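You operate a simulated robot arm through the tools that you are given. There is no shell and no other tool.

You run a simulated robot arm. Do the job below in one go: nothing can be reset, and whatever is moved stays where it is left.

JOB
Pour about 130 ml of plaster into the green mould and shake the bubbles out.
Fine: stand it on the vibrating table, put the plaster beaker back, and switch the table off when no bubble shows. Set down upright: plaster beaker.

It is judged by the outcome, as a careful person would: the job done as asked, and still so three seconds after it is handed in. It fails if anything else is knocked over, pushed out of place, dropped, spilled or broken.

ROBOT AND FRAMES
A 6-joint arm with a four-finger gripper, fixed in place. Base frame: the origin is at the foot of the arm, x ahead of it, y to its left, z up. Lengths are in m, angles in rad, forces in N, time in s.
Its first joint turns from -2.897 to 2.897 rad. Payload 3.67 kg.
The tool frame sits at the grasp point between the pads (the TCP): z along the fingers, y along the line on which they close. The tips reach 0.028 m beyond it. Largest opening 0.112 m; the body of the gripper starts 0.073 m behind the TCP.
Orientation is that of the tool frame in the base frame, as a unit quaternion [x, y, z, w]. With the fingers straight down and closing along the base's y, the tool's x points along the base's -x, its y along +y and its z along -z.

CONTROLS
- The arm moves only by the tool arm_command. Its argument "deltas" is a list that holds one entry, the list of rows, each a list of 7 numbers: the closure, from 0 (fully open) to 1 (shut), then the shift along the tool's x, y, z in units of 400 mm (1.0 is 400 mm), then the turn, a rotation vector about the tool's x, y, z in units of 60 degrees (1.0 is 60 degrees). In form: [[[claw, dx, dy, dz, wx, wy, wz], ...]]. A call has 1 to 20 rows; each row is the pose to reach, as a shift and turn from the pose commanded when the call began, along the tool's axes at that moment. A call with a number of a shift or a turn outside -1 to 1 is refused whole. Rows are played at 5 a second. More than 0.05 m and 0.15 rad between two rows, or a gripper value outside its range, and nothing of the call is played. Where a pose cannot be reached the arm comes as near as it can. A force on the tool above 40 N (or 10 N above the force at the start of the call, whichever is more), or a blocked arm, ends the call early, and 0.2 s more pass. The fingers move at their own pace and stop on an object; they squeeze with about 20 N. The grip force told is the motor's: it shows also when the fingers shut on nothing. Time passes only in rows, and 0.2 s behind the last, so rows that repeat a pose let the fingers close. The reply holds the time, the measured pose of the TCP, the force on the tool along the base axes, the opening and the grip force, in the units named above and with some noise, with the torque about the TCP (base axes, N m) and any sound that the robot's microphone picked up.
- Cameras (640 x 400 px; columns grow to the right, rows downward): "scene" is fixed at [0.4003, 0.499, 1.6626]; the picture's right is [-0.89, -0.47, 0.00], its down [-0.46, 0.88, -0.11] and it looks along [0.05, -0.09, -0.99] (base axes); focal length 243 px, centre (320, 200). "wrist" rides on the gripper at [0.06, -0.018, -0.104] in the tool frame; the picture's right is [0.29, 0.96, 0.00], its down [-0.80, 0.24, -0.55] and it looks along [-0.53, 0.16, 0.83] (tool axes); focal length 234 px, centre (320, 200). There is no depth. A picture from a camera that has moved, and an enlarged one, comes with that camera's place and axes in the base frame and with its lens.
- camera(camera): a new picture of that camera. The clock stands still meanwhile.
- close_up(camera, box): a new picture of the part [left, top, right, bottom] of that camera's present view, enlarged. The clock stands still meanwhile.
- finish_job(): hands the job in; it is judged then, once.

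Places have to be worked out from the pictures, the camera data and where the tool is seen. Open the gripper and draw the arm clear of the work before you hand the job in, unless the task says otherwise.

The tools are called after "Call:" as name(argument=value, ...) on one line, values as JSON. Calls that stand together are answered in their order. arm_command: Moves the arm, as the interface text tells. Its arguments: {"type":"object","properties":{"deltas":{"type":"array"}},"required":["deltas"]} The other tools are called the same way: camera (camera) takes a picture; close_up (camera, box) takes an enlarged picture of a part of a camera's view; finish_job () hands the job in.

At the start:

```text
time_s: 0.0
eef_pos: [0.218, 0.4033, 1.2845]
orientation: [0.0, 1.0, 0.001, 0.001]
wrist_force: [0.0, 0.7, 0.2]
wrist_torque: [0.01, 0.03, 0.0]
finger_gap: 0.112
finger_force: 0.0
```

scene: 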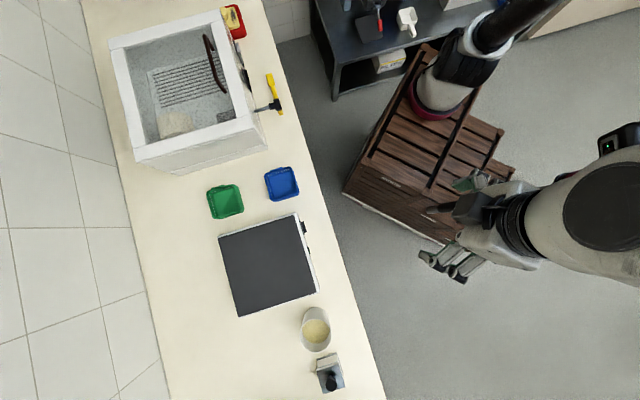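
wrist: 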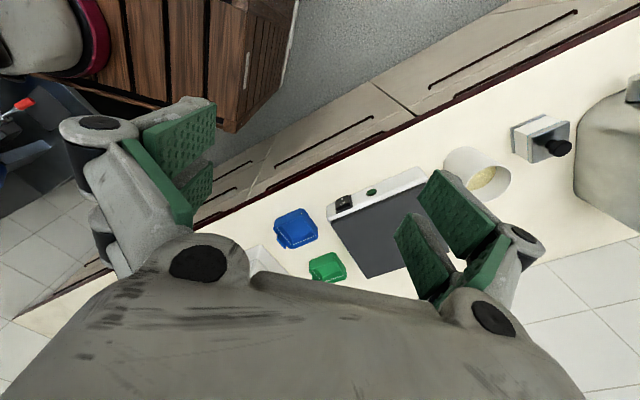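

I start by looking closer at the scene: the bench with the green and blue moulds, the vibrating table with a control on its side, the plaster beaker and a small device with a black knob.

Call:
close_up(camera="scene", box=[190, 150, 350, 250])

Call:
close_up(camera="scene", box=[210, 200, 370, 300])

Call:
close_up(camera="scene", box=[240, 300, 400, 400])

Call:
close_up(camera="wrist", box=[260, 100, 600, 300])

```text
4.00 times, centred on (270, 200) of scene
camera zoom: at [0.4003, 0.499, 1.6626], right [-0.89, -0.47, 0.0], down [-0.46, 0.88, -0.11], along [0.05, -0.09, -0.99], focal length 974 px, centre (520, 200)
```

zoom: 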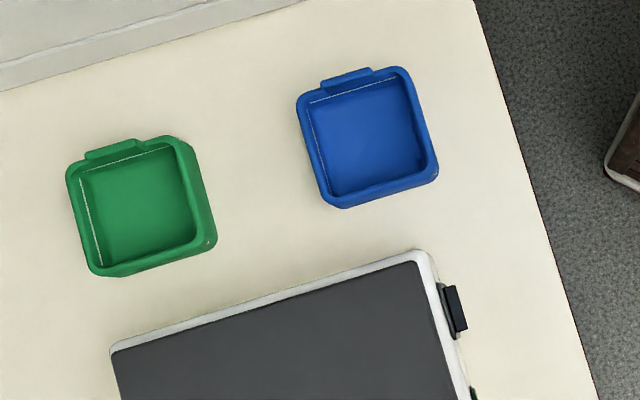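

```text
4.00 times, centred on (290, 250) of scene
camera zoom: at [0.4003, 0.499, 1.6626], right [-0.89, -0.47, 0.0], down [-0.46, 0.88, -0.11], along [0.05, -0.09, -0.99], focal length 974 px, centre (440, 0)
```

zoom: 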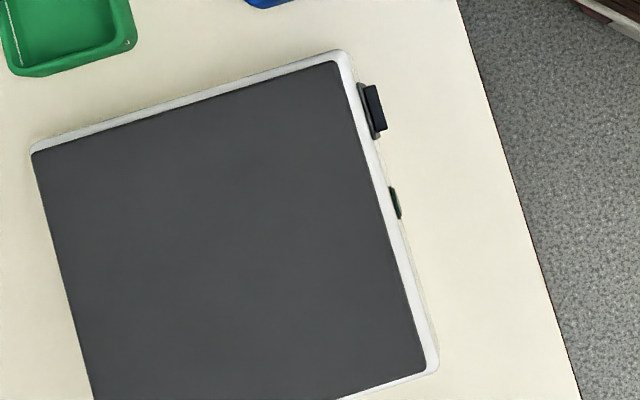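

```text
4.00 times, centred on (320, 350) of scene
camera zoom: at [0.4003, 0.499, 1.6626], right [-0.89, -0.47, 0.0], down [-0.46, 0.88, -0.11], along [0.05, -0.09, -0.99], focal length 974 px, centre (320, -400)
```

zoom: 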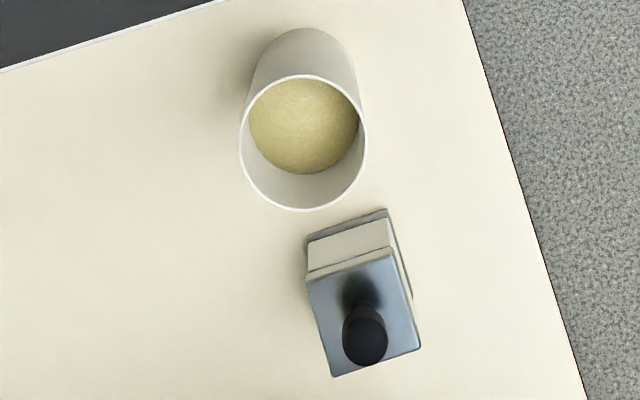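

```text
1.88 times, centred on (430, 200) of wrist
camera zoom: at [0.1574, 0.3848, 1.3886], right [-0.29, 0.96, 0.0], down [0.8, 0.24, 0.55], along [0.53, 0.16, -0.83], focal length 441 px, centre (113, 200)
```

zoom: 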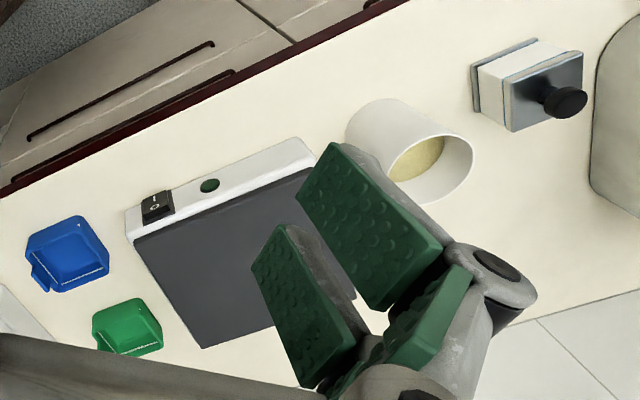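

The bench edge runs at roughly 45° in the base frame. The vibrating table centre looks to be near (0.49, 0.68), the green mould near (0.71, 0.57), the beaker near (0.27, 0.77), and the rocker switch is on the table's near face. I'll turn the tool about 45° so the fingers and camera line up with the bench, come slightly lower, and look again.

Call:
arm_command(deltas=[[[0, -0.033, 0.02, 0.033, 0, 0, -0.125], [0, -0.066, 0.04, 0.066, 0, 0, -0.25], [0, -0.1, 0.06, 0.1, 0, 0, -0.375], [0, -0.133, 0.08, 0.133, 0, 0, -0.5], [0, -0.166, 0.1, 0.166, 0, 0, -0.625], [0, -0.2, 0.1175, 0.2, 0, 0, -0.75], [0, -0.2, 0.1175, 0.2, 0, 0, -0.75]]])

Call:
camera(camera="wrist")

Call:
camera(camera="scene")

```text
time_s: 1.6
eef_pos: [0.2969, 0.4494, 1.2037]
orientation: [-0.383, 0.924, 0.0, 0.0]
wrist_force: [0.4, -0.8, -0.1]
wrist_torque: [-0.02, -0.02, 0.04]
finger_gap: 0.112
finger_force: 0.1
```

```text
taken
camera wrist: at [0.2675, 0.3946, 1.3084], right [-0.88, 0.47, 0.0], down [0.39, 0.73, 0.55], along [0.26, 0.49, -0.83], focal length 234 px, centre (320, 200)
```

wrist: 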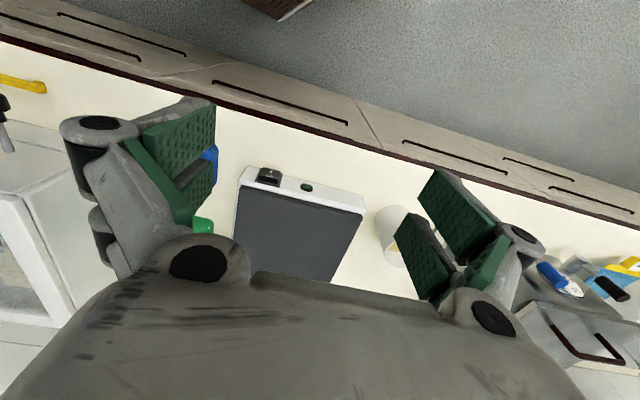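

```text
taken
```

scene: 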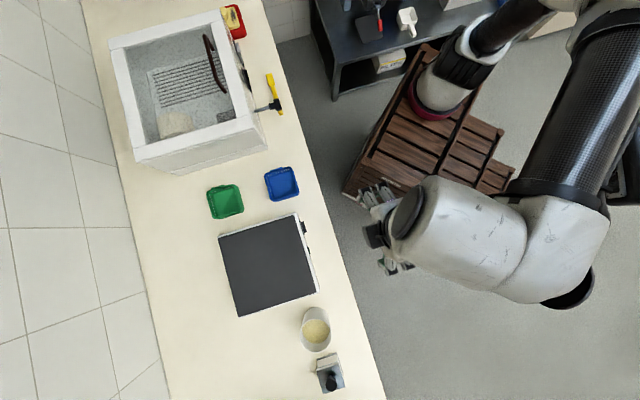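

The tool is now aligned roughly with the bench edge. I'll enlarge the wrist view of the vibrating table's front face and beaker to read the switch and pin down heights.

Call:
close_up(camera="wrist", box=[210, 140, 410, 265])

Call:
close_up(camera="wrist", box=[240, 155, 304, 195])

Call:
close_up(camera="wrist", box=[500, 230, 640, 370])

```text
3.20 times, centred on (310, 202) of wrist
camera zoom: at [0.2675, 0.3946, 1.3084], right [-0.88, 0.47, 0.0], down [0.39, 0.73, 0.55], along [0.26, 0.49, -0.83], focal length 749 px, centre (352, 192)
```

zoom: 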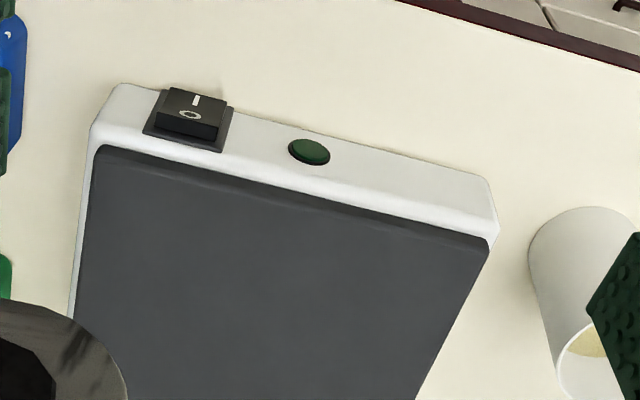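

```text
10.00 times, centred on (272, 175) of wrist
camera zoom: at [0.2675, 0.3946, 1.3084], right [-0.88, 0.47, 0.0], down [0.39, 0.73, 0.55], along [0.26, 0.49, -0.83], focal length 2342 px, centre (800, 450)
```

zoom: 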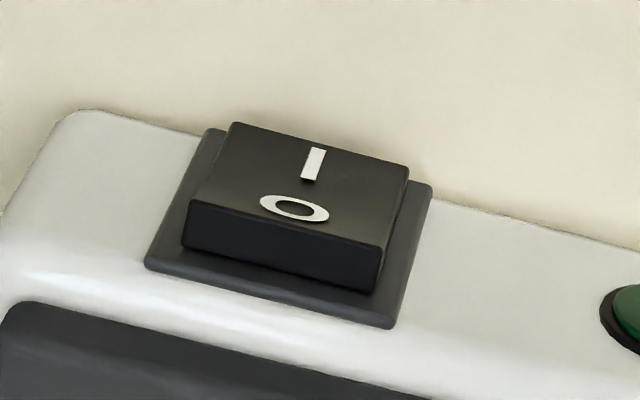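

```text
2.86 times, centred on (570, 300) of wrist
camera zoom: at [0.2675, 0.3946, 1.3084], right [-0.88, 0.47, 0.0], down [0.39, 0.73, 0.55], along [0.26, 0.49, -0.83], focal length 669 px, centre (-394, -86)
```

zoom: 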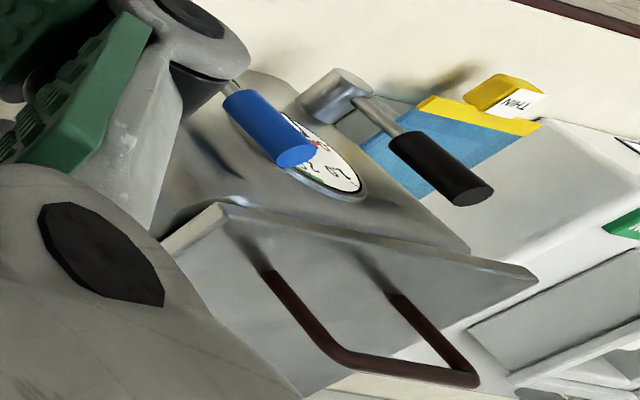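

The rocker is on the table's front face: "I" on the lower half, "O" on the upper half, and the lamp is dark, so it looks switched off. I'll go over toward the moulds, keeping tips above 1.08 m, to look at the green mould closely.

Call:
arm_command(deltas=[[[0, -0.07, -0.065, 0.02, 0, 0, 0], [0, -0.14, -0.13, 0.04, 0, 0, 0], [0, -0.21, -0.195, 0.06, 0, 0, 0], [0, -0.28, -0.26, 0.08, 0, 0, 0], [0, -0.35, -0.325, 0.1, 0, 0, 0], [0, -0.42, -0.39, 0.12, 0, 0, 0], [0, -0.49, -0.455, 0.14, 0, 0, 0], [0, -0.55, -0.51, 0.16, 0, 0, 0], [0, -0.55, -0.51, 0.16, 0, 0, 0]]])

Call:
camera(camera="wrist")

Call:
camera(camera="scene")

```text
time_s: 3.6
eef_pos: [0.5984, 0.4609, 1.1415]
orientation: [-0.382, 0.924, 0.0, 0.0]
wrist_force: [0.2, 1.1, 1.1]
wrist_torque: [0.01, 0.0, 0.01]
finger_gap: 0.1119
finger_force: 0.0
```

```text
taken
camera wrist: at [0.5673, 0.4046, 1.2452], right [-0.88, 0.47, 0.0], down [0.39, 0.73, 0.55], along [0.26, 0.49, -0.83], focal length 234 px, centre (320, 200)
```

wrist: 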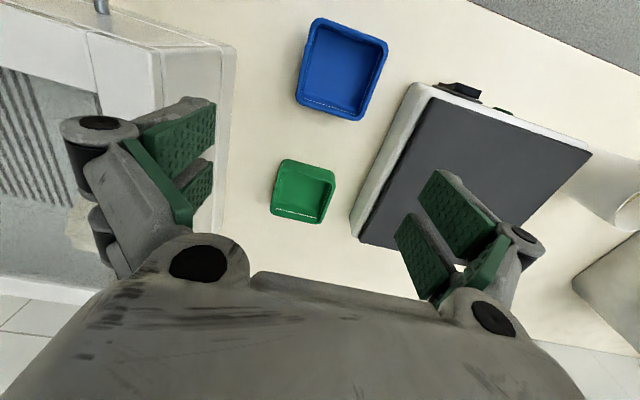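

```text
taken
```

scene: 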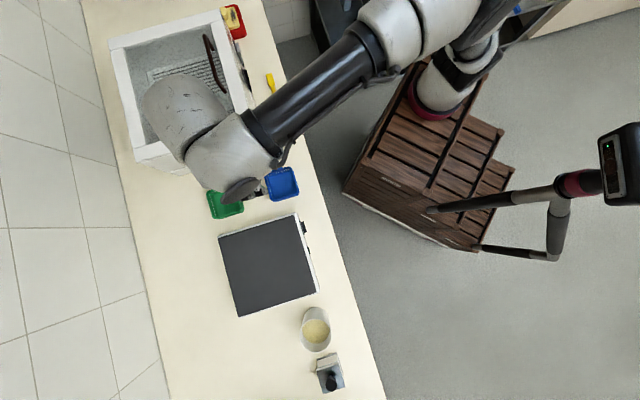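

The green mould is in view between the fingers. I'll enlarge it for size, the fill mark and tab, and its orientation.

Call:
close_up(camera="wrist", box=[255, 145, 351, 235])

Call:
close_up(camera="wrist", box=[280, 5, 400, 125])

Call:
close_up(camera="wrist", box=[340, 65, 600, 255])

```text
4.44 times, centred on (303, 190) of wrist
camera zoom: at [0.5673, 0.4046, 1.2452], right [-0.88, 0.47, 0.0], down [0.39, 0.73, 0.55], along [0.26, 0.49, -0.83], focal length 1041 px, centre (396, 244)
```

zoom: 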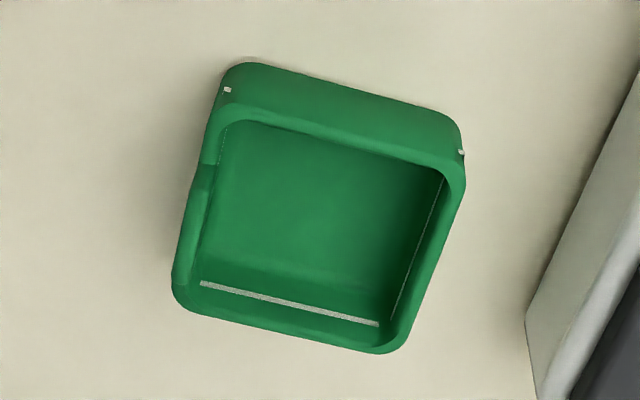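

```text
3.33 times, centred on (340, 65) of wrist
camera zoom: at [0.5673, 0.4046, 1.2452], right [-0.88, 0.47, 0.0], down [0.39, 0.73, 0.55], along [0.26, 0.49, -0.83], focal length 781 px, centre (253, 650)
```

zoom: 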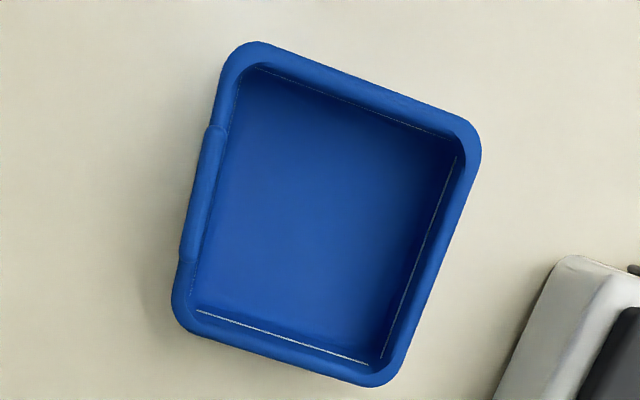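

```text
2.11 times, centred on (470, 160) of wrist
camera zoom: at [0.5673, 0.4046, 1.2452], right [-0.88, 0.47, 0.0], down [0.39, 0.73, 0.55], along [0.26, 0.49, -0.83], focal length 493 px, centre (4, 284)
```

zoom: 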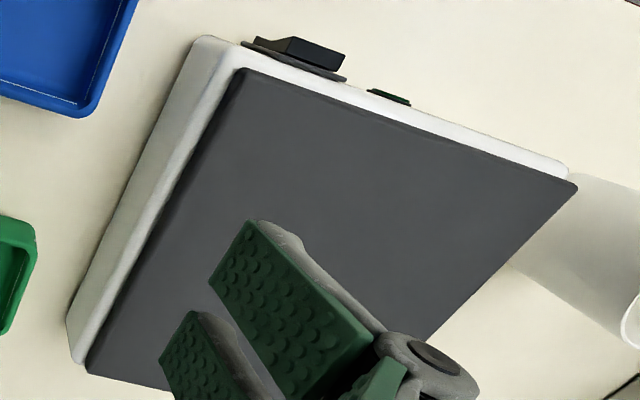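

Triangulating from the two wrist views gives a table top at z≈0.965 and a bench at ≈0.905. The green mould is about 85 mm across, centred near (0.69, 0.57), square to the 45° direction. It has a white fill line inside. I'll move nearly above it at a safe height and check again.

Call:
arm_command(deltas=[[[0, -0.075, 0.006, 0.057, 0, 0, 0], [0, -0.15, 0.012, 0.114, 0, 0, 0], [0, -0.225, 0.018, 0.171, 0, 0, 0], [0, -0.3025, 0.025, 0.229, 0, 0, 0], [0, -0.3025, 0.025, 0.229, 0, 0, 0]]])

Call:
camera(camera="wrist")

Call:
camera(camera="scene")

```text
time_s: 4.8
eef_pos: [0.6754, 0.5542, 1.0507]
orientation: [-0.383, 0.924, 0.0, 0.001]
wrist_force: [-1.4, 0.1, 0.1]
wrist_torque: [0.0, 0.01, -0.01]
finger_gap: 0.1117
finger_force: 0.0
```

```text
taken
camera wrist: at [0.6453, 0.4984, 1.1536], right [-0.88, 0.47, 0.0], down [0.39, 0.73, 0.55], along [0.26, 0.49, -0.83], focal length 234 px, centre (320, 200)
```

wrist: 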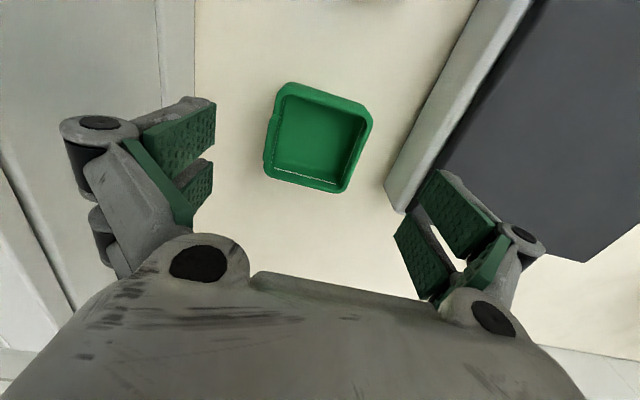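

```text
taken
```

scene: 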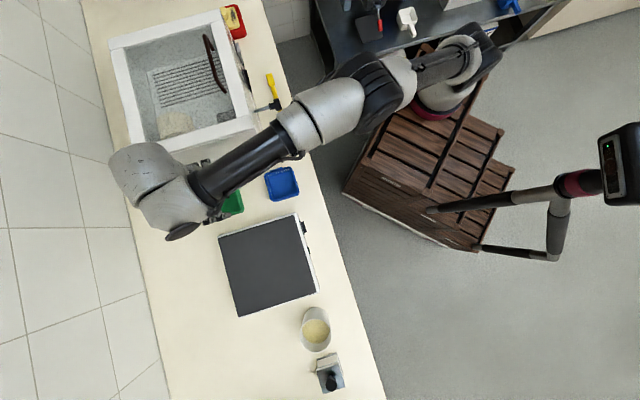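

Mould lies between the fingers in view. I'll enlarge to triangulate its rim.

Call:
close_up(camera="wrist", box=[240, 65, 400, 210])

Call:
close_up(camera="wrist", box=[360, 0, 640, 270])

```text
2.76 times, centred on (320, 138) of wrist
camera zoom: at [0.6453, 0.4984, 1.1536], right [-0.88, 0.47, 0.0], down [0.39, 0.73, 0.55], along [0.26, 0.49, -0.83], focal length 646 px, centre (320, 372)
```

zoom: 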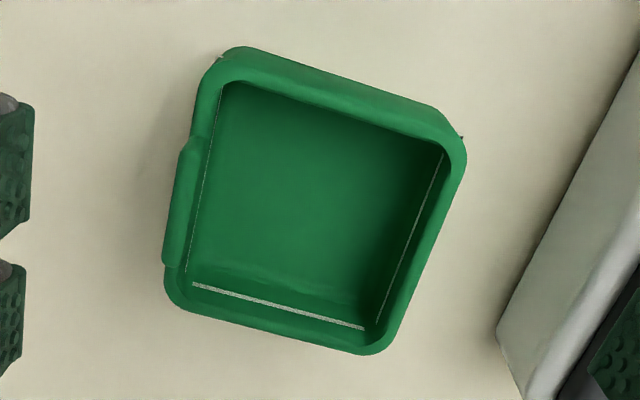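

```text
1.48 times, centred on (500, 135) of wrist
camera zoom: at [0.6453, 0.4984, 1.1536], right [-0.88, 0.47, 0.0], down [0.39, 0.73, 0.55], along [0.26, 0.49, -0.83], focal length 347 px, centre (53, 296)
```

zoom: 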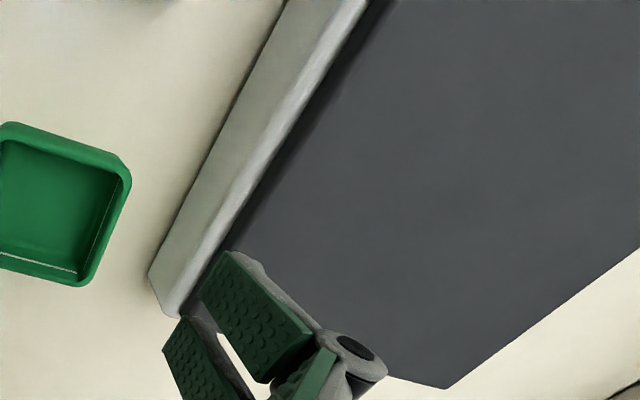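

The mould centre computes to about (0.688, 0.566) with rim at z≈0.933 and width ≈90 mm plus a 4 mm tab. I'll centre over it and descend to z≈0.985, with the tips still above the rim, to verify clearance.

Call:
arm_command(deltas=[[[0, -0.0235, -0.003, 0.055, 0, 0, 0], [0, -0.047, -0.0058, 0.11, 0, 0, 0], [0, -0.047, -0.0058, 0.164, 0, 0, 0], [0, -0.047, -0.0058, 0.164, 0, 0, 0]]])

Call:
camera(camera="wrist")

```text
time_s: 5.8
eef_pos: [0.6913, 0.5656, 0.9842]
orientation: [-0.383, 0.924, 0.0, 0.001]
wrist_force: [0.0, 0.7, -0.4]
wrist_torque: [-0.02, -0.02, 0.0]
finger_gap: 0.1123
finger_force: 0.0
```

```text
taken
camera wrist: at [0.6607, 0.5101, 1.0876], right [-0.88, 0.47, 0.0], down [0.39, 0.73, 0.55], along [0.26, 0.49, -0.83], focal length 234 px, centre (320, 200)
```

wrist: 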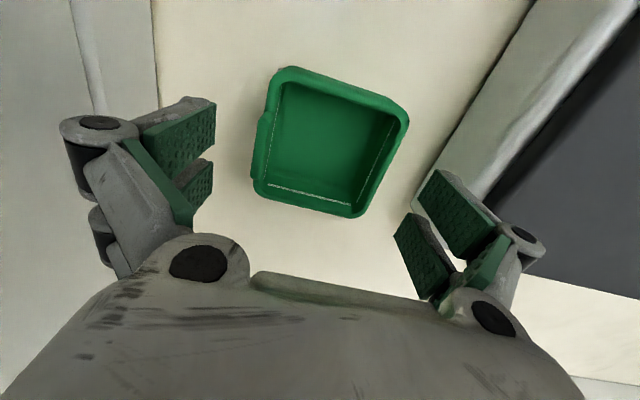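

The mould sits between the finger tips with some millimetres to spare on either side. I'll descend so the tips are just above the bench, then close on it.

Call:
arm_command(deltas=[[[0, 0.0075, 0.0025, 0.06, 0, 0, 0], [0, 0.0075, 0.0025, 0.1, 0, 0, 0], [0, 0.0075, 0.0025, 0.12, 0, 0, 0], [0, 0.0075, 0.0025, 0.12, 0, 0, 0]]])

Call:
camera(camera="wrist")

```text
time_s: 6.8
eef_pos: [0.6879, 0.5646, 0.9358]
orientation: [-0.383, 0.924, 0.0, 0.001]
wrist_force: [-0.2, -0.1, 0.7]
wrist_torque: [-0.01, -0.01, 0.03]
finger_gap: 0.112
finger_force: 0.0
```

```text
taken
camera wrist: at [0.6575, 0.5092, 1.0394], right [-0.88, 0.47, 0.0], down [0.39, 0.73, 0.55], along [0.26, 0.49, -0.83], focal length 234 px, centre (320, 200)
```

wrist: 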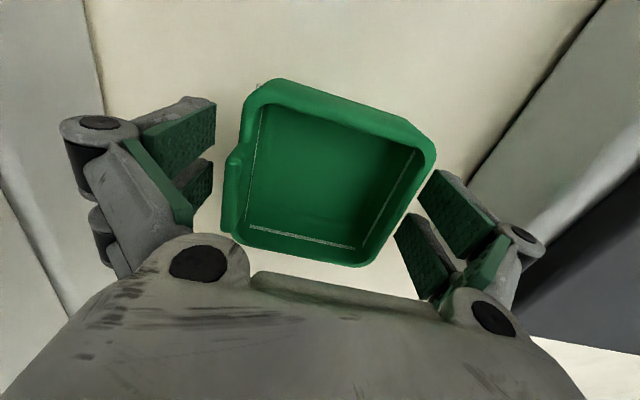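

No contact so far and the mould is between the pads. I'll close gently, with a target gap a little under the mould width, and check the grip.

Call:
arm_command(deltas=[[[0.1, 0, 0, 0, 0, 0, 0], [0.18, 0, 0, 0, 0, 0, 0], [0.25, 0, 0, 0, 0, 0, 0], [0.25, 0, 0, 0, 0, 0, 0], [0.25, 0, 0, 0, 0, 0, 0]]])

Call:
camera(camera="wrist")

```text
time_s: 8.0
eef_pos: [0.6872, 0.5641, 0.9367]
orientation: [-0.383, 0.924, 0.001, 0.0]
wrist_force: [-4.7, 5.8, 10.7]
wrist_torque: [0.11, 0.12, 0.09]
finger_gap: 0.0898
finger_force: 20.0
```

```text
taken
camera wrist: at [0.6569, 0.5097, 1.0403], right [-0.88, 0.47, 0.0], down [0.39, 0.73, 0.56], along [0.26, 0.49, -0.83], focal length 234 px, centre (320, 200)
```

wrist: 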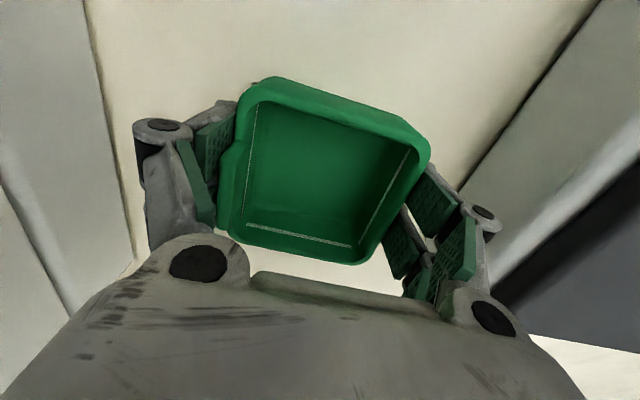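

The grip holds at 0.0898 m with 20 N. I'll lift straight up about 0.11 m and check that the mould comes along level.

Call:
arm_command(deltas=[[[0.3, 0, 0, -0.03, 0, 0, 0], [0.3, 0, 0, -0.09, 0, 0, 0], [0.3, 0, 0, -0.16, 0, 0, 0], [0.3, 0, 0, -0.23, 0, 0, 0], [0.3, 0, 0, -0.28, 0, 0, 0], [0.3, 0, 0, -0.28, 0, 0, 0]]])

Call:
camera(camera="wrist")

Call:
camera(camera="scene")

```text
time_s: 9.4
eef_pos: [0.6879, 0.5627, 1.047]
orientation: [-0.382, 0.924, 0.0, 0.0]
wrist_force: [-0.5, -0.3, -1.9]
wrist_torque: [0.0, -0.01, 0.0]
finger_gap: 0.0899
finger_force: 20.4
```

```text
taken
camera wrist: at [0.6574, 0.5076, 1.151], right [-0.88, 0.47, 0.0], down [0.39, 0.73, 0.55], along [0.26, 0.49, -0.83], focal length 234 px, centre (320, 200)
```

wrist: 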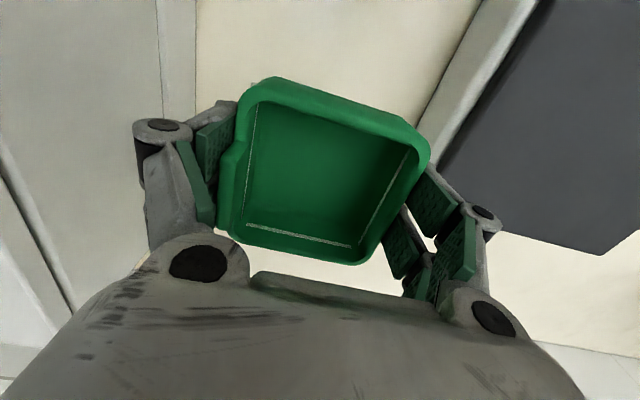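

```text
taken
```

scene: 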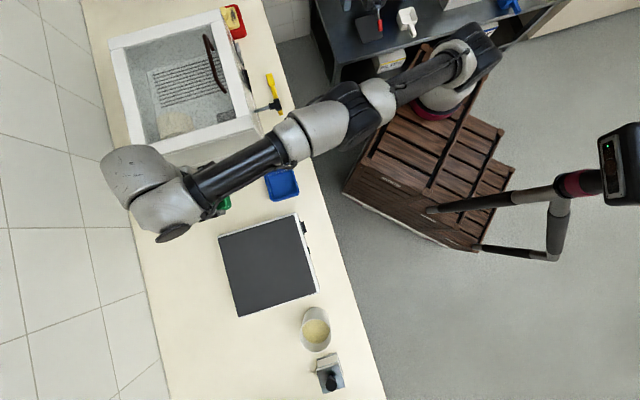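

The mould is held level and clear. Now I carry it over the vibrating table's centre, near e1=0.13, e2=0.80.

Call:
arm_command(deltas=[[[0.3, 0.03, 0.08, 0, 0, 0, 0], [0.3, 0.065, 0.17, 0, 0, 0, 0], [0.3, 0.1, 0.265, 0, 0, 0, 0], [0.3, 0.14, 0.365, 0, 0, 0, 0], [0.3, 0.175, 0.46, 0, 0, 0, 0], [0.3, 0.21, 0.546, 0, 0, 0, 0], [0.3, 0.21, 0.546, 0, 0, 0, 0]]])

Call:
camera(camera="wrist")

Call:
camera(camera="scene")

```text
time_s: 11.0
eef_pos: [0.475, 0.6587, 1.0488]
orientation: [-0.382, 0.924, 0.0, 0.0]
wrist_force: [0.0, 0.7, -1.1]
wrist_torque: [0.01, 0.03, -0.03]
finger_gap: 0.0902
finger_force: 19.8
```

```text
taken
camera wrist: at [0.4444, 0.6045, 1.1519], right [-0.88, 0.47, 0.0], down [0.39, 0.73, 0.55], along [0.26, 0.49, -0.83], focal length 234 px, centre (320, 200)
```

wrist: 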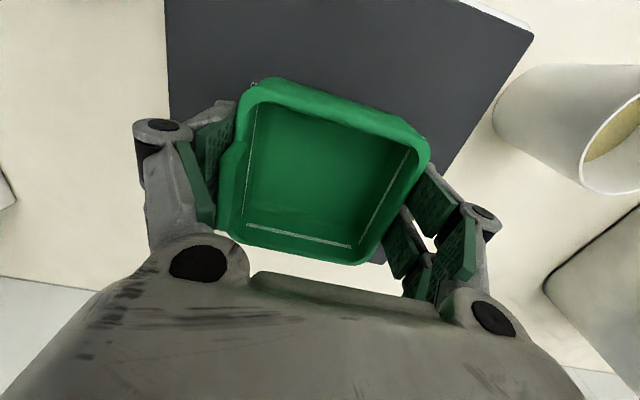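

```text
taken
```

scene: 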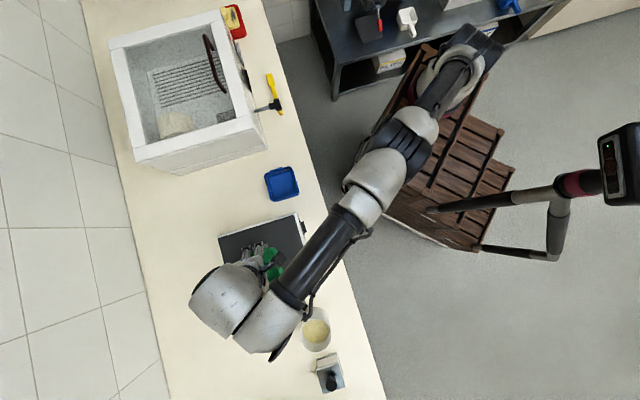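

I'm over the table with the mould level. Now I lower in small steps, watching the vertical force for contact near z≈1.003.

Call:
arm_command(deltas=[[[0.3, 0, 0, 0.05, 0, 0, 0], [0.3, 0, 0, 0.09, 0, 0, 0], [0.3, 0, 0, 0.1, 0, 0, 0], [0.3, 0, 0, 0.1, 0, 0, 0]]])

Call:
arm_command(deltas=[[[0.3, 0, 0, 0.005, 0, 0, 0], [0.3, 0, 0, 0.008, 0, 0, 0], [0.3, 0, 0, 0.008, 0, 0, 0]]])

Call:
arm_command(deltas=[[[0.3, 0, 0, 0.004, 0, 0, 0], [0.3, 0, 0, 0.006, 0, 0, 0], [0.3, 0, 0, 0.006, 0, 0, 0]]])

```text
time_s: 12.0
eef_pos: [0.4742, 0.6596, 1.0101]
orientation: [-0.383, 0.924, 0.002, 0.002]
wrist_force: [0.5, 1.2, 21.7]
wrist_torque: [0.09, -0.07, 0.03]
finger_gap: 0.09
finger_force: 20.3
```

```text
time_s: 12.8
eef_pos: [0.4747, 0.6585, 1.0039]
orientation: [-0.383, 0.924, 0.0, 0.0]
wrist_force: [-3.5, -3.9, 14.5]
wrist_torque: [-0.43, 0.09, -0.04]
finger_gap: 0.0899
finger_force: 20.3
```

```text
time_s: 13.6
eef_pos: [0.4748, 0.6584, 1.0044]
orientation: [-0.383, 0.924, 0.001, 0.001]
wrist_force: [-1.1, 0.0, 20.9]
wrist_torque: [0.1, 0.0, 0.01]
finger_gap: 0.09
finger_force: 19.9
```

The mould has made contact with the table (about 20 N up). I'll ease up a few millimetres to take the load off, then open the fingers.

Call:
arm_command(deltas=[[[0.3, 0, 0, -0.008, 0, 0, 0], [0.3, 0, 0, -0.008, 0, 0, 0], [0.2, 0, 0, -0.008, 0, 0, 0], [0.1, 0, 0, -0.008, 0, 0, 0], [0.0, 0, 0, -0.008, 0, 0, 0], [0.0, 0, 0, -0.008, 0, 0, 0], [0.0, 0, 0, -0.008, 0, 0, 0]]])

Call:
camera(camera="wrist")

```text
time_s: 15.2
eef_pos: [0.4755, 0.6598, 1.0058]
orientation: [-0.382, 0.924, 0.0, -0.001]
wrist_force: [-0.3, -0.2, 0.5]
wrist_torque: [-0.02, 0.0, -0.01]
finger_gap: 0.112
finger_force: 0.0
```

```text
taken
camera wrist: at [0.4443, 0.604, 1.1088], right [-0.88, 0.47, 0.0], down [0.39, 0.73, 0.55], along [0.26, 0.49, -0.83], focal length 234 px, centre (320, 200)
```

wrist: 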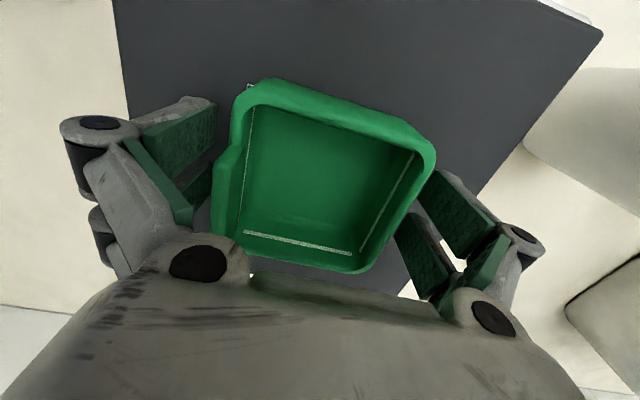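

The mould is released and standing on the table. I'll raise straight up and look from above.

Call:
arm_command(deltas=[[[0, 0, 0, -0.05, 0, 0, 0], [0, 0, 0, -0.13, 0, 0, 0], [0, 0, 0, -0.22, 0, 0, 0], [0, 0.1, 0.05, -0.3, 0, 0, 0], [0, 0.2, 0.1, -0.35, 0, 0, 0], [0, 0.3, 0.15, -0.38, 0, 0, 0], [0, 0.3, 0.15, -0.38, 0, 0, 0]]])

Call:
camera(camera="wrist")

Call:
camera(camera="scene")

```text
refused: row 4 steps farther than a row can; nothing moved
```

```text
taken
camera wrist: at [0.4443, 0.604, 1.1088], right [-0.88, 0.47, 0.0], down [0.39, 0.73, 0.55], along [0.26, 0.49, -0.83], focal length 234 px, centre (320, 200)
```

wrist: 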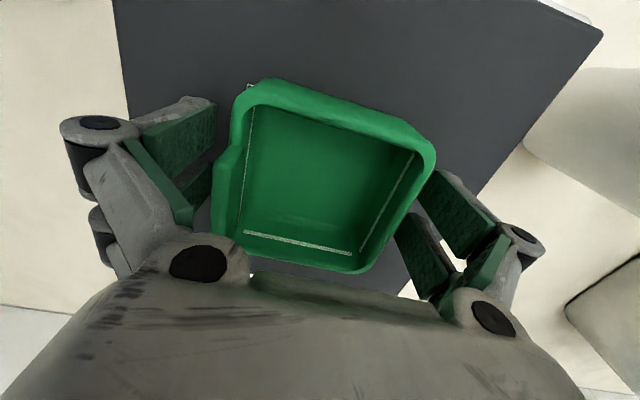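

```text
taken
```

scene: 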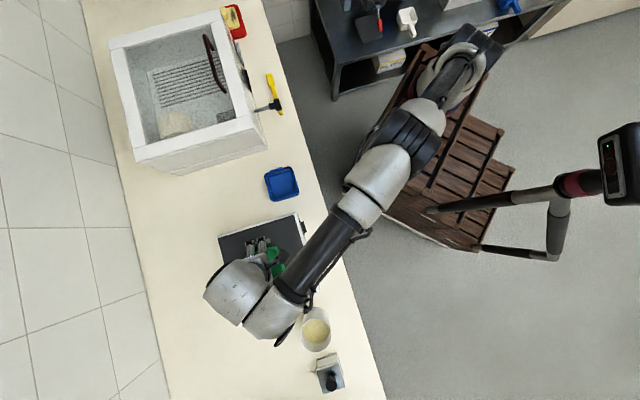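

That was refused because one row step was too long. I'll repeat it with smaller steps: straight up first, then back toward the base and toward the beaker.

Call:
arm_command(deltas=[[[0, 0, 0, -0.05, 0, 0, 0], [0, 0, 0, -0.13, 0, 0, 0], [0, 0, 0, -0.22, 0, 0, 0], [0, 0, 0, -0.31, 0, 0, 0], [0, 0.08, 0.04, -0.36, 0, 0, 0], [0, 0.17, 0.08, -0.39, 0, 0, 0], [0, 0.26, 0.12, -0.4, 0, 0, 0], [0, 0.35, 0.16, -0.4, 0, 0, 0], [0, 0.44, 0.2, -0.4, 0, 0, 0], [0, 0.44, 0.2, -0.4, 0, 0, 0]]])

Call:
camera(camera="wrist")

Call:
camera(camera="scene")

```text
time_s: 17.4
eef_pos: [0.2938, 0.5912, 1.1667]
orientation: [-0.383, 0.924, 0.0, 0.001]
wrist_force: [0.0, -0.5, 0.2]
wrist_torque: [0.04, -0.01, -0.01]
finger_gap: 0.112
finger_force: 0.0
out of reach, approached as far as the arm can: row 3, 4, 5
```

```text
taken
camera wrist: at [0.2632, 0.5361, 1.269], right [-0.88, 0.47, 0.0], down [0.39, 0.73, 0.55], along [0.26, 0.49, -0.83], focal length 234 px, centre (320, 200)
```

wrist: 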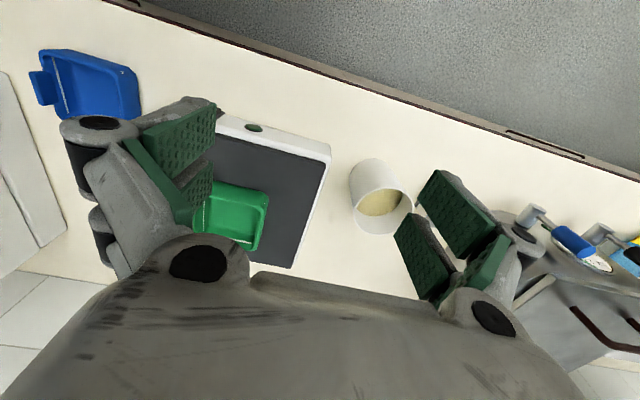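

```text
taken
```

scene: 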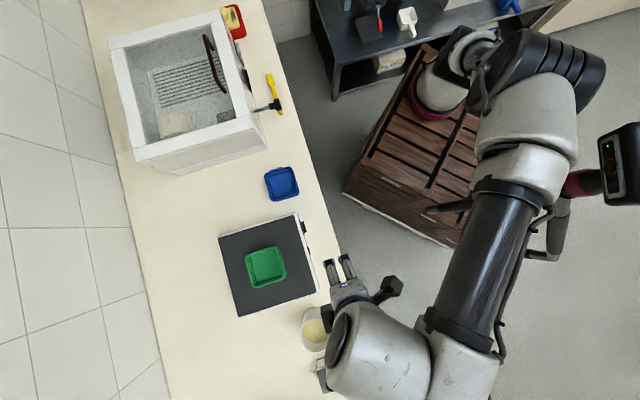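

The mould stands well on the table. The arm reported that high poses far out are out of reach with the tool down, so I'll keep that in mind. Now I'll enlarge the beaker in both views.

Call:
close_up(camera="wrist", box=[320, 130, 448, 250])

Call:
close_up(camera="wrist", box=[190, 100, 350, 280])

Call:
close_up(camera="scene", box=[210, 210, 330, 320])

```text
3.33 times, centred on (384, 190) of wrist
camera zoom: at [0.2632, 0.5361, 1.269], right [-0.88, 0.47, 0.0], down [0.39, 0.73, 0.55], along [0.26, 0.49, -0.83], focal length 781 px, centre (107, 233)
```

zoom: 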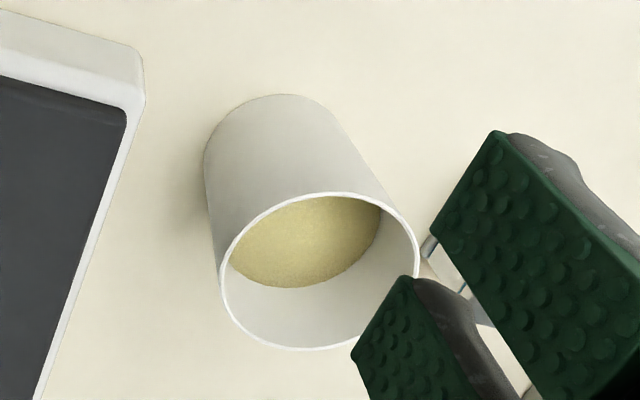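

```text
2.22 times, centred on (270, 190) of wrist
camera zoom: at [0.2632, 0.5361, 1.269], right [-0.88, 0.47, 0.0], down [0.39, 0.73, 0.55], along [0.26, 0.49, -0.83], focal length 520 px, centre (431, 222)
```

zoom: 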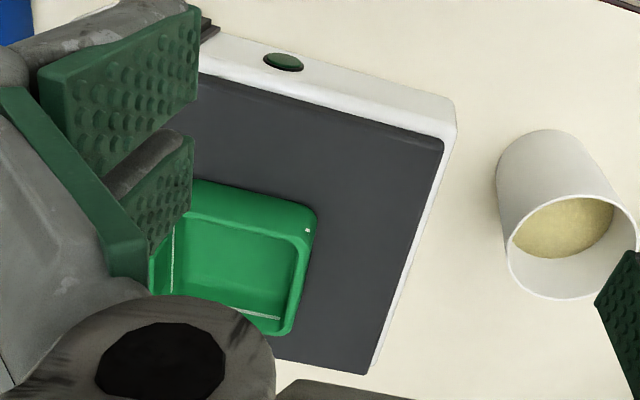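

```text
3.64 times, centred on (270, 265) of scene
camera zoom: at [0.4003, 0.499, 1.6626], right [-0.89, -0.47, 0.0], down [-0.46, 0.88, -0.11], along [0.05, -0.09, -0.99], focal length 885 px, centre (502, -36)
```

zoom: 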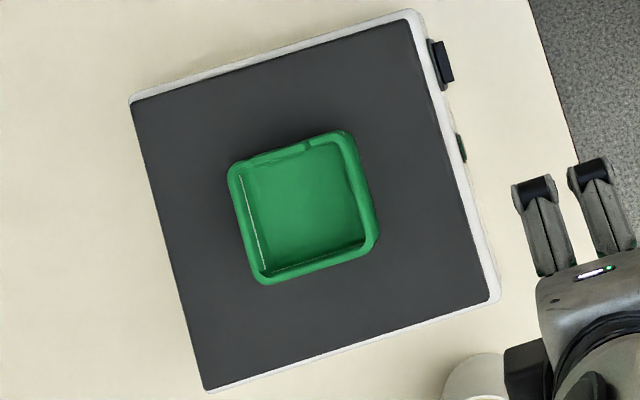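

The beaker rim is at about (0.278, 0.756), z≈0.996, diameter ≈84 mm, with plaster at about 47 mm below the rim (roughly 235 ml). I'll tilt the tool 60° forward, staying high and in front, for a side grasp, then look again.

Call:
arm_command(deltas=[[[0, 0.014, 0.04, 0.015, 0, -0.125, 0], [0, 0.028, 0.08, 0.03, 0, -0.25, 0], [0, 0.043, 0.12, 0.044, 0, -0.375, 0], [0, 0.057, 0.16, 0.058, 0, -0.5, 0], [0, 0.071, 0.2, 0.073, 0, -0.625, 0], [0, 0.086, 0.24, 0.088, 0, -0.75, 0], [0, 0.1, 0.28, 0.102, 0, -0.875, 0], [0, 0.1145, 0.32, 0.117, 0, -1.0, 0], [0, 0.1145, 0.32, 0.117, 0, -1.0, 0]]])

Call:
camera(camera="wrist")

Call:
camera(camera="scene")

```text
time_s: 19.4
eef_pos: [0.2726, 0.654, 1.1253]
orientation: [-0.273, 0.82, 0.164, 0.475]
wrist_force: [-0.8, 0.3, -0.5]
wrist_torque: [0.0, -0.06, -0.04]
finger_gap: 0.1121
finger_force: 0.1
stopped in row 9: the arm was blocked; the commanded pose is now the measured one
```

```text
taken
camera wrist: at [0.1864, 0.5672, 1.1248], right [-0.69, 0.68, -0.24], down [-0.21, 0.13, 0.97], along [0.69, 0.72, 0.05], focal length 234 px, centre (320, 200)
```

wrist: 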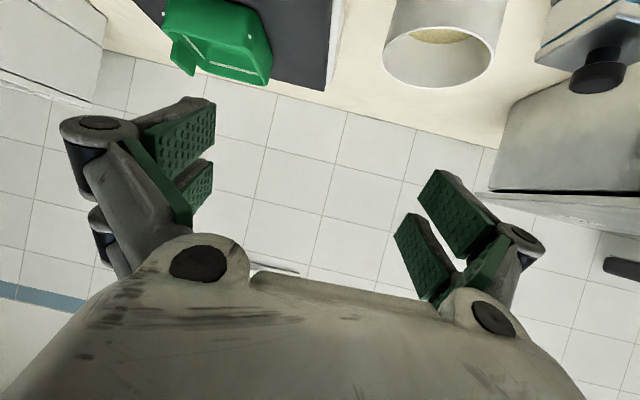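

```text
taken
```

scene: 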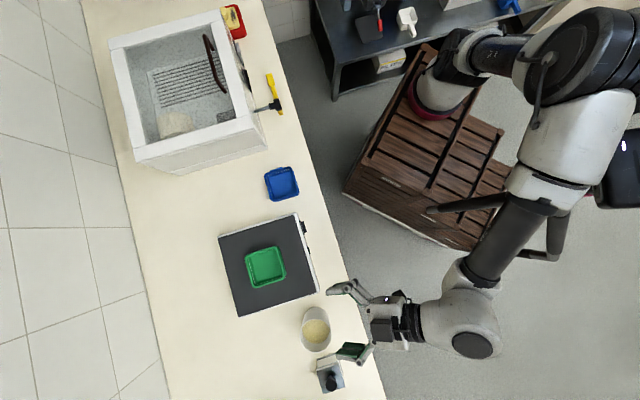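

The arm reports it was blocked near the end. I need to see what stopped it: there's a stand with a screen to the right of the crate, close to the elbow. I'll enlarge that region.

Call:
close_up(camera="scene", box=[420, 0, 640, 280])

Call:
close_up(camera="scene", box=[290, 260, 410, 400])

```text
1.43 times, centred on (530, 140) of scene
camera zoom: at [0.4003, 0.499, 1.6626], right [-0.89, -0.47, 0.0], down [-0.46, 0.88, -0.11], along [0.05, -0.09, -0.99], focal length 348 px, centre (20, 286)
```

zoom: 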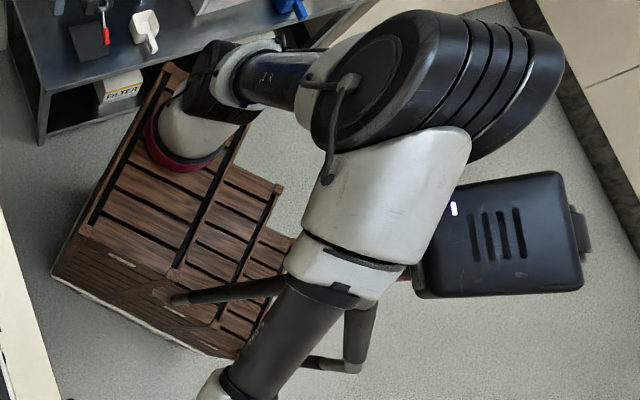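

```text
2.86 times, centred on (350, 330) of scene
camera zoom: at [0.4003, 0.499, 1.6626], right [-0.89, -0.47, 0.0], down [-0.46, 0.88, -0.11], along [0.05, -0.09, -0.99], focal length 695 px, centre (234, -171)
```

zoom: 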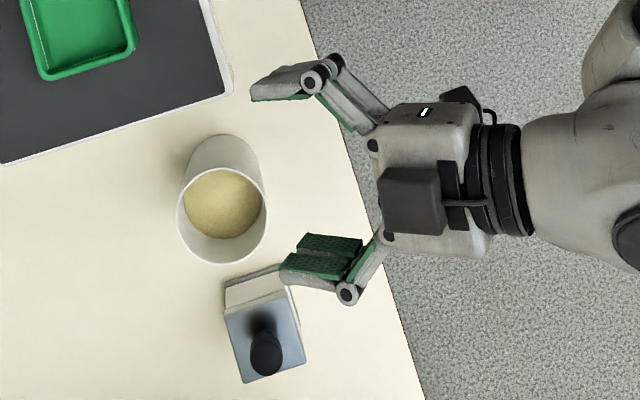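

The tool force is tiny, but the base rotation lags about 7°, so a link (probably near the elbow) met the black box on the stand. I'll back out along the way I came and check whether that box moved.

Call:
arm_command(deltas=[[[0, -0.008, -0.02, -0.012, -0.008, 0.12, -0.015], [0, -0.016, -0.04, -0.024, -0.015, 0.24, -0.03], [0, -0.024, -0.06, -0.036, -0.023, 0.36, -0.046], [0, -0.033, -0.08, -0.049, -0.03, 0.48, -0.06], [0, -0.041, -0.1, -0.061, -0.038, 0.6, -0.076], [0, -0.049, -0.12, -0.073, -0.046, 0.72, -0.09], [0, -0.057, -0.14, -0.085, -0.053, 0.85, -0.107], [0, -0.065, -0.156, -0.0975, -0.061, 0.98, -0.123], [0, -0.065, -0.156, -0.0975, -0.061, 0.98, -0.123]]])

Call:
close_up(camera="scene", box=[420, 0, 640, 280])

Call:
camera(camera="scene")

```text
time_s: 21.4
eef_pos: [0.2897, 0.5913, 1.1633]
orientation: [-0.385, 0.923, 0.001, 0.009]
wrist_force: [0.4, 0.5, 0.4]
wrist_torque: [-0.02, 0.01, -0.01]
finger_gap: 0.1122
finger_force: 0.0
```

```text
1.43 times, centred on (530, 140) of scene
camera zoom: at [0.4003, 0.499, 1.6626], right [-0.89, -0.47, 0.0], down [-0.46, 0.88, -0.11], along [0.05, -0.09, -0.99], focal length 348 px, centre (20, 286)
```

zoom: 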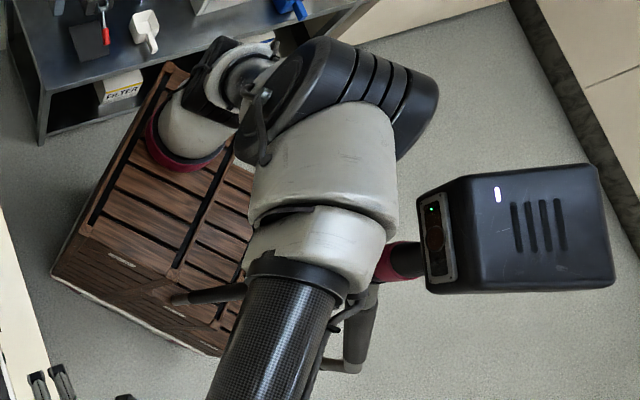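

```text
taken
```

scene: 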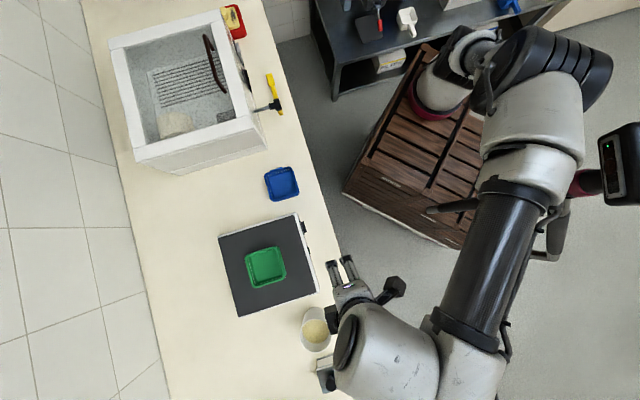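

The box is back in its original position (left edge at the same pixels as before), so no harm visible. It gets touched only when the base turns to about 80° with the arm folded. I'll avoid that by first yawing the tool to a heading of about 85° so the wrist stays at a smaller azimuth.

Call:
arm_command(deltas=[[[0, -0.01, 0.019, 0.018, 0, 0, -0.111], [0, -0.02, 0.038, 0.036, 0, 0, -0.222], [0, -0.03, 0.057, 0.054, 0, 0, -0.333], [0, -0.04, 0.076, 0.072, 0, 0, -0.444], [0, -0.05, 0.095, 0.09, 0, 0, -0.555], [0, -0.06, 0.113, 0.1075, 0, 0, -0.667], [0, -0.06, 0.113, 0.1075, 0, 0, -0.667]]])

Call:
camera(camera="scene")

Call:
camera(camera="wrist")

```text
time_s: 23.0
eef_pos: [0.2759, 0.6409, 1.12]
orientation: [-0.679, 0.734, -0.003, 0.011]
wrist_force: [0.2, 0.0, -0.6]
wrist_torque: [0.0, -0.03, 0.0]
finger_gap: 0.112
finger_force: 0.0
```

```text
taken
```

scene: 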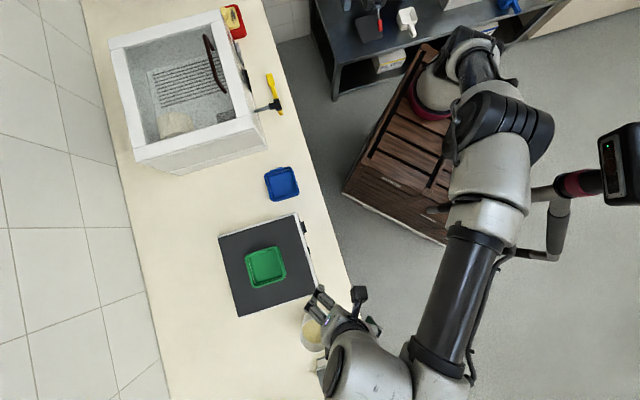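

```text
taken
camera wrist: at [0.2854, 0.5787, 1.2237], right [-0.98, -0.21, -0.02], down [-0.19, 0.81, 0.56], along [-0.1, 0.55, -0.83], focal length 234 px, centre (320, 200)
```

wrist: 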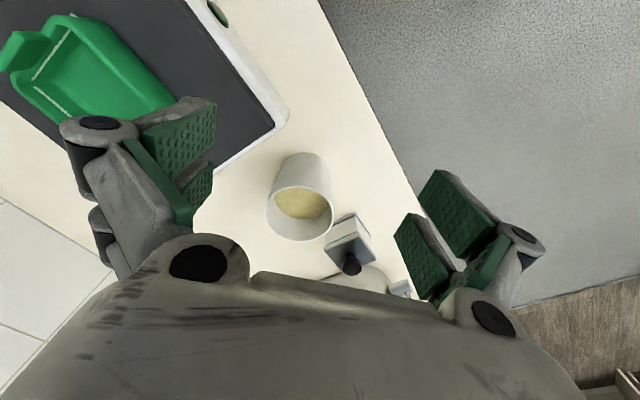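

The beaker is between the fingers in the view and the box is untouched. I'll enlarge to refine the beaker's position and the clearance to the knob device.

Call:
close_up(camera="wrist", box=[230, 130, 422, 300])

```text
2.35 times, centred on (326, 215) of wrist
camera zoom: at [0.2854, 0.5787, 1.2237], right [-0.98, -0.21, -0.02], down [-0.19, 0.81, 0.56], along [-0.1, 0.55, -0.83], focal length 551 px, centre (306, 165)
```

zoom: 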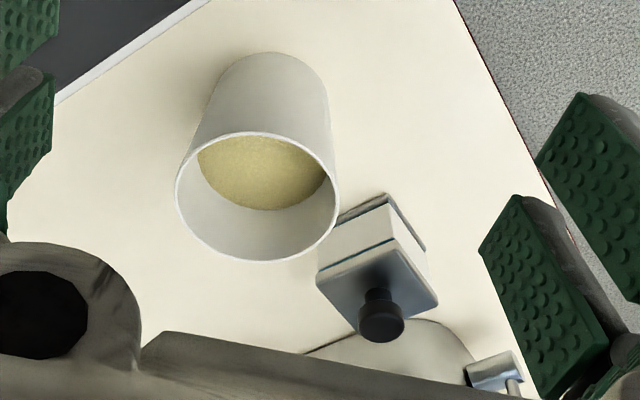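

The beaker is confirmed at (0.2785, 0.756), rim z≈0.996, diameter 84 mm. The knob device's near side is about 5 cm beyond it. Now I pitch the tool 52° forward, staying clear above and in front, and check for blocking.

Call:
arm_command(deltas=[[[0, -0.001, 0.002, 0.018, 0, -0.124, 0], [0, -0.002, 0.004, 0.036, 0, -0.248, 0], [0, -0.003, 0.006, 0.054, 0, -0.372, 0], [0, -0.004, 0.008, 0.072, 0, -0.496, 0], [0, -0.006, 0.01, 0.09, 0, -0.62, 0], [0, -0.007, 0.012, 0.108, 0, -0.744, 0], [0, -0.008, 0.013, 0.125, 0, -0.867, 0], [0, -0.008, 0.013, 0.125, 0, -0.867, 0]]])

Call:
camera(camera="scene")

Call:
camera(camera="wrist")

```text
time_s: 24.8
eef_pos: [0.2753, 0.6693, 1.1067]
orientation: [-0.605, 0.669, 0.272, 0.336]
wrist_force: [-0.1, 0.0, 0.6]
wrist_torque: [0.0, -0.04, 0.01]
finger_gap: 0.1118
finger_force: 0.0
out of reach, approached as far as the arm can: row 6, 7, 8
```

```text
taken
```

scene: 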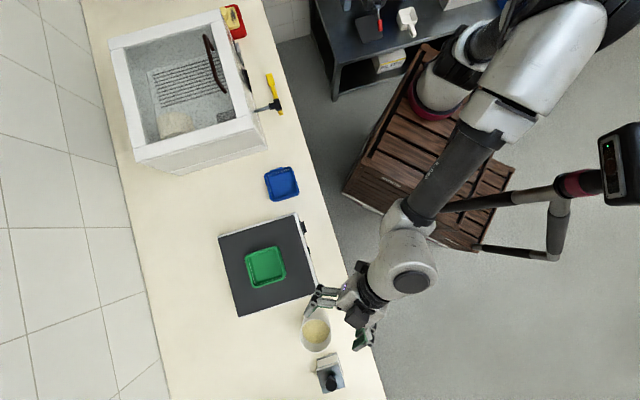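

```text
taken
camera wrist: at [0.2765, 0.5497, 1.1254], right [-0.96, -0.06, -0.26], down [-0.27, 0.1, 0.96], along [-0.04, 0.99, -0.11], focal length 234 px, centre (320, 200)
```

wrist: 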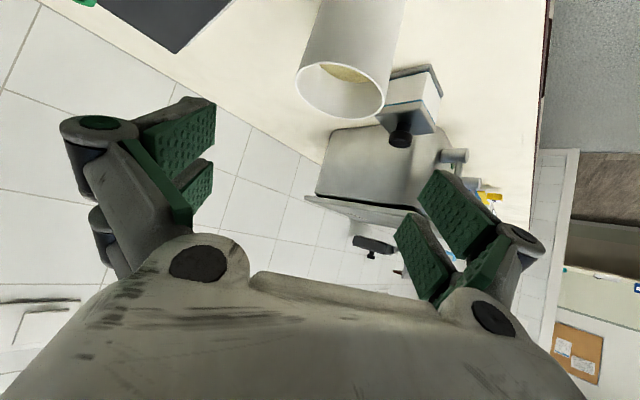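

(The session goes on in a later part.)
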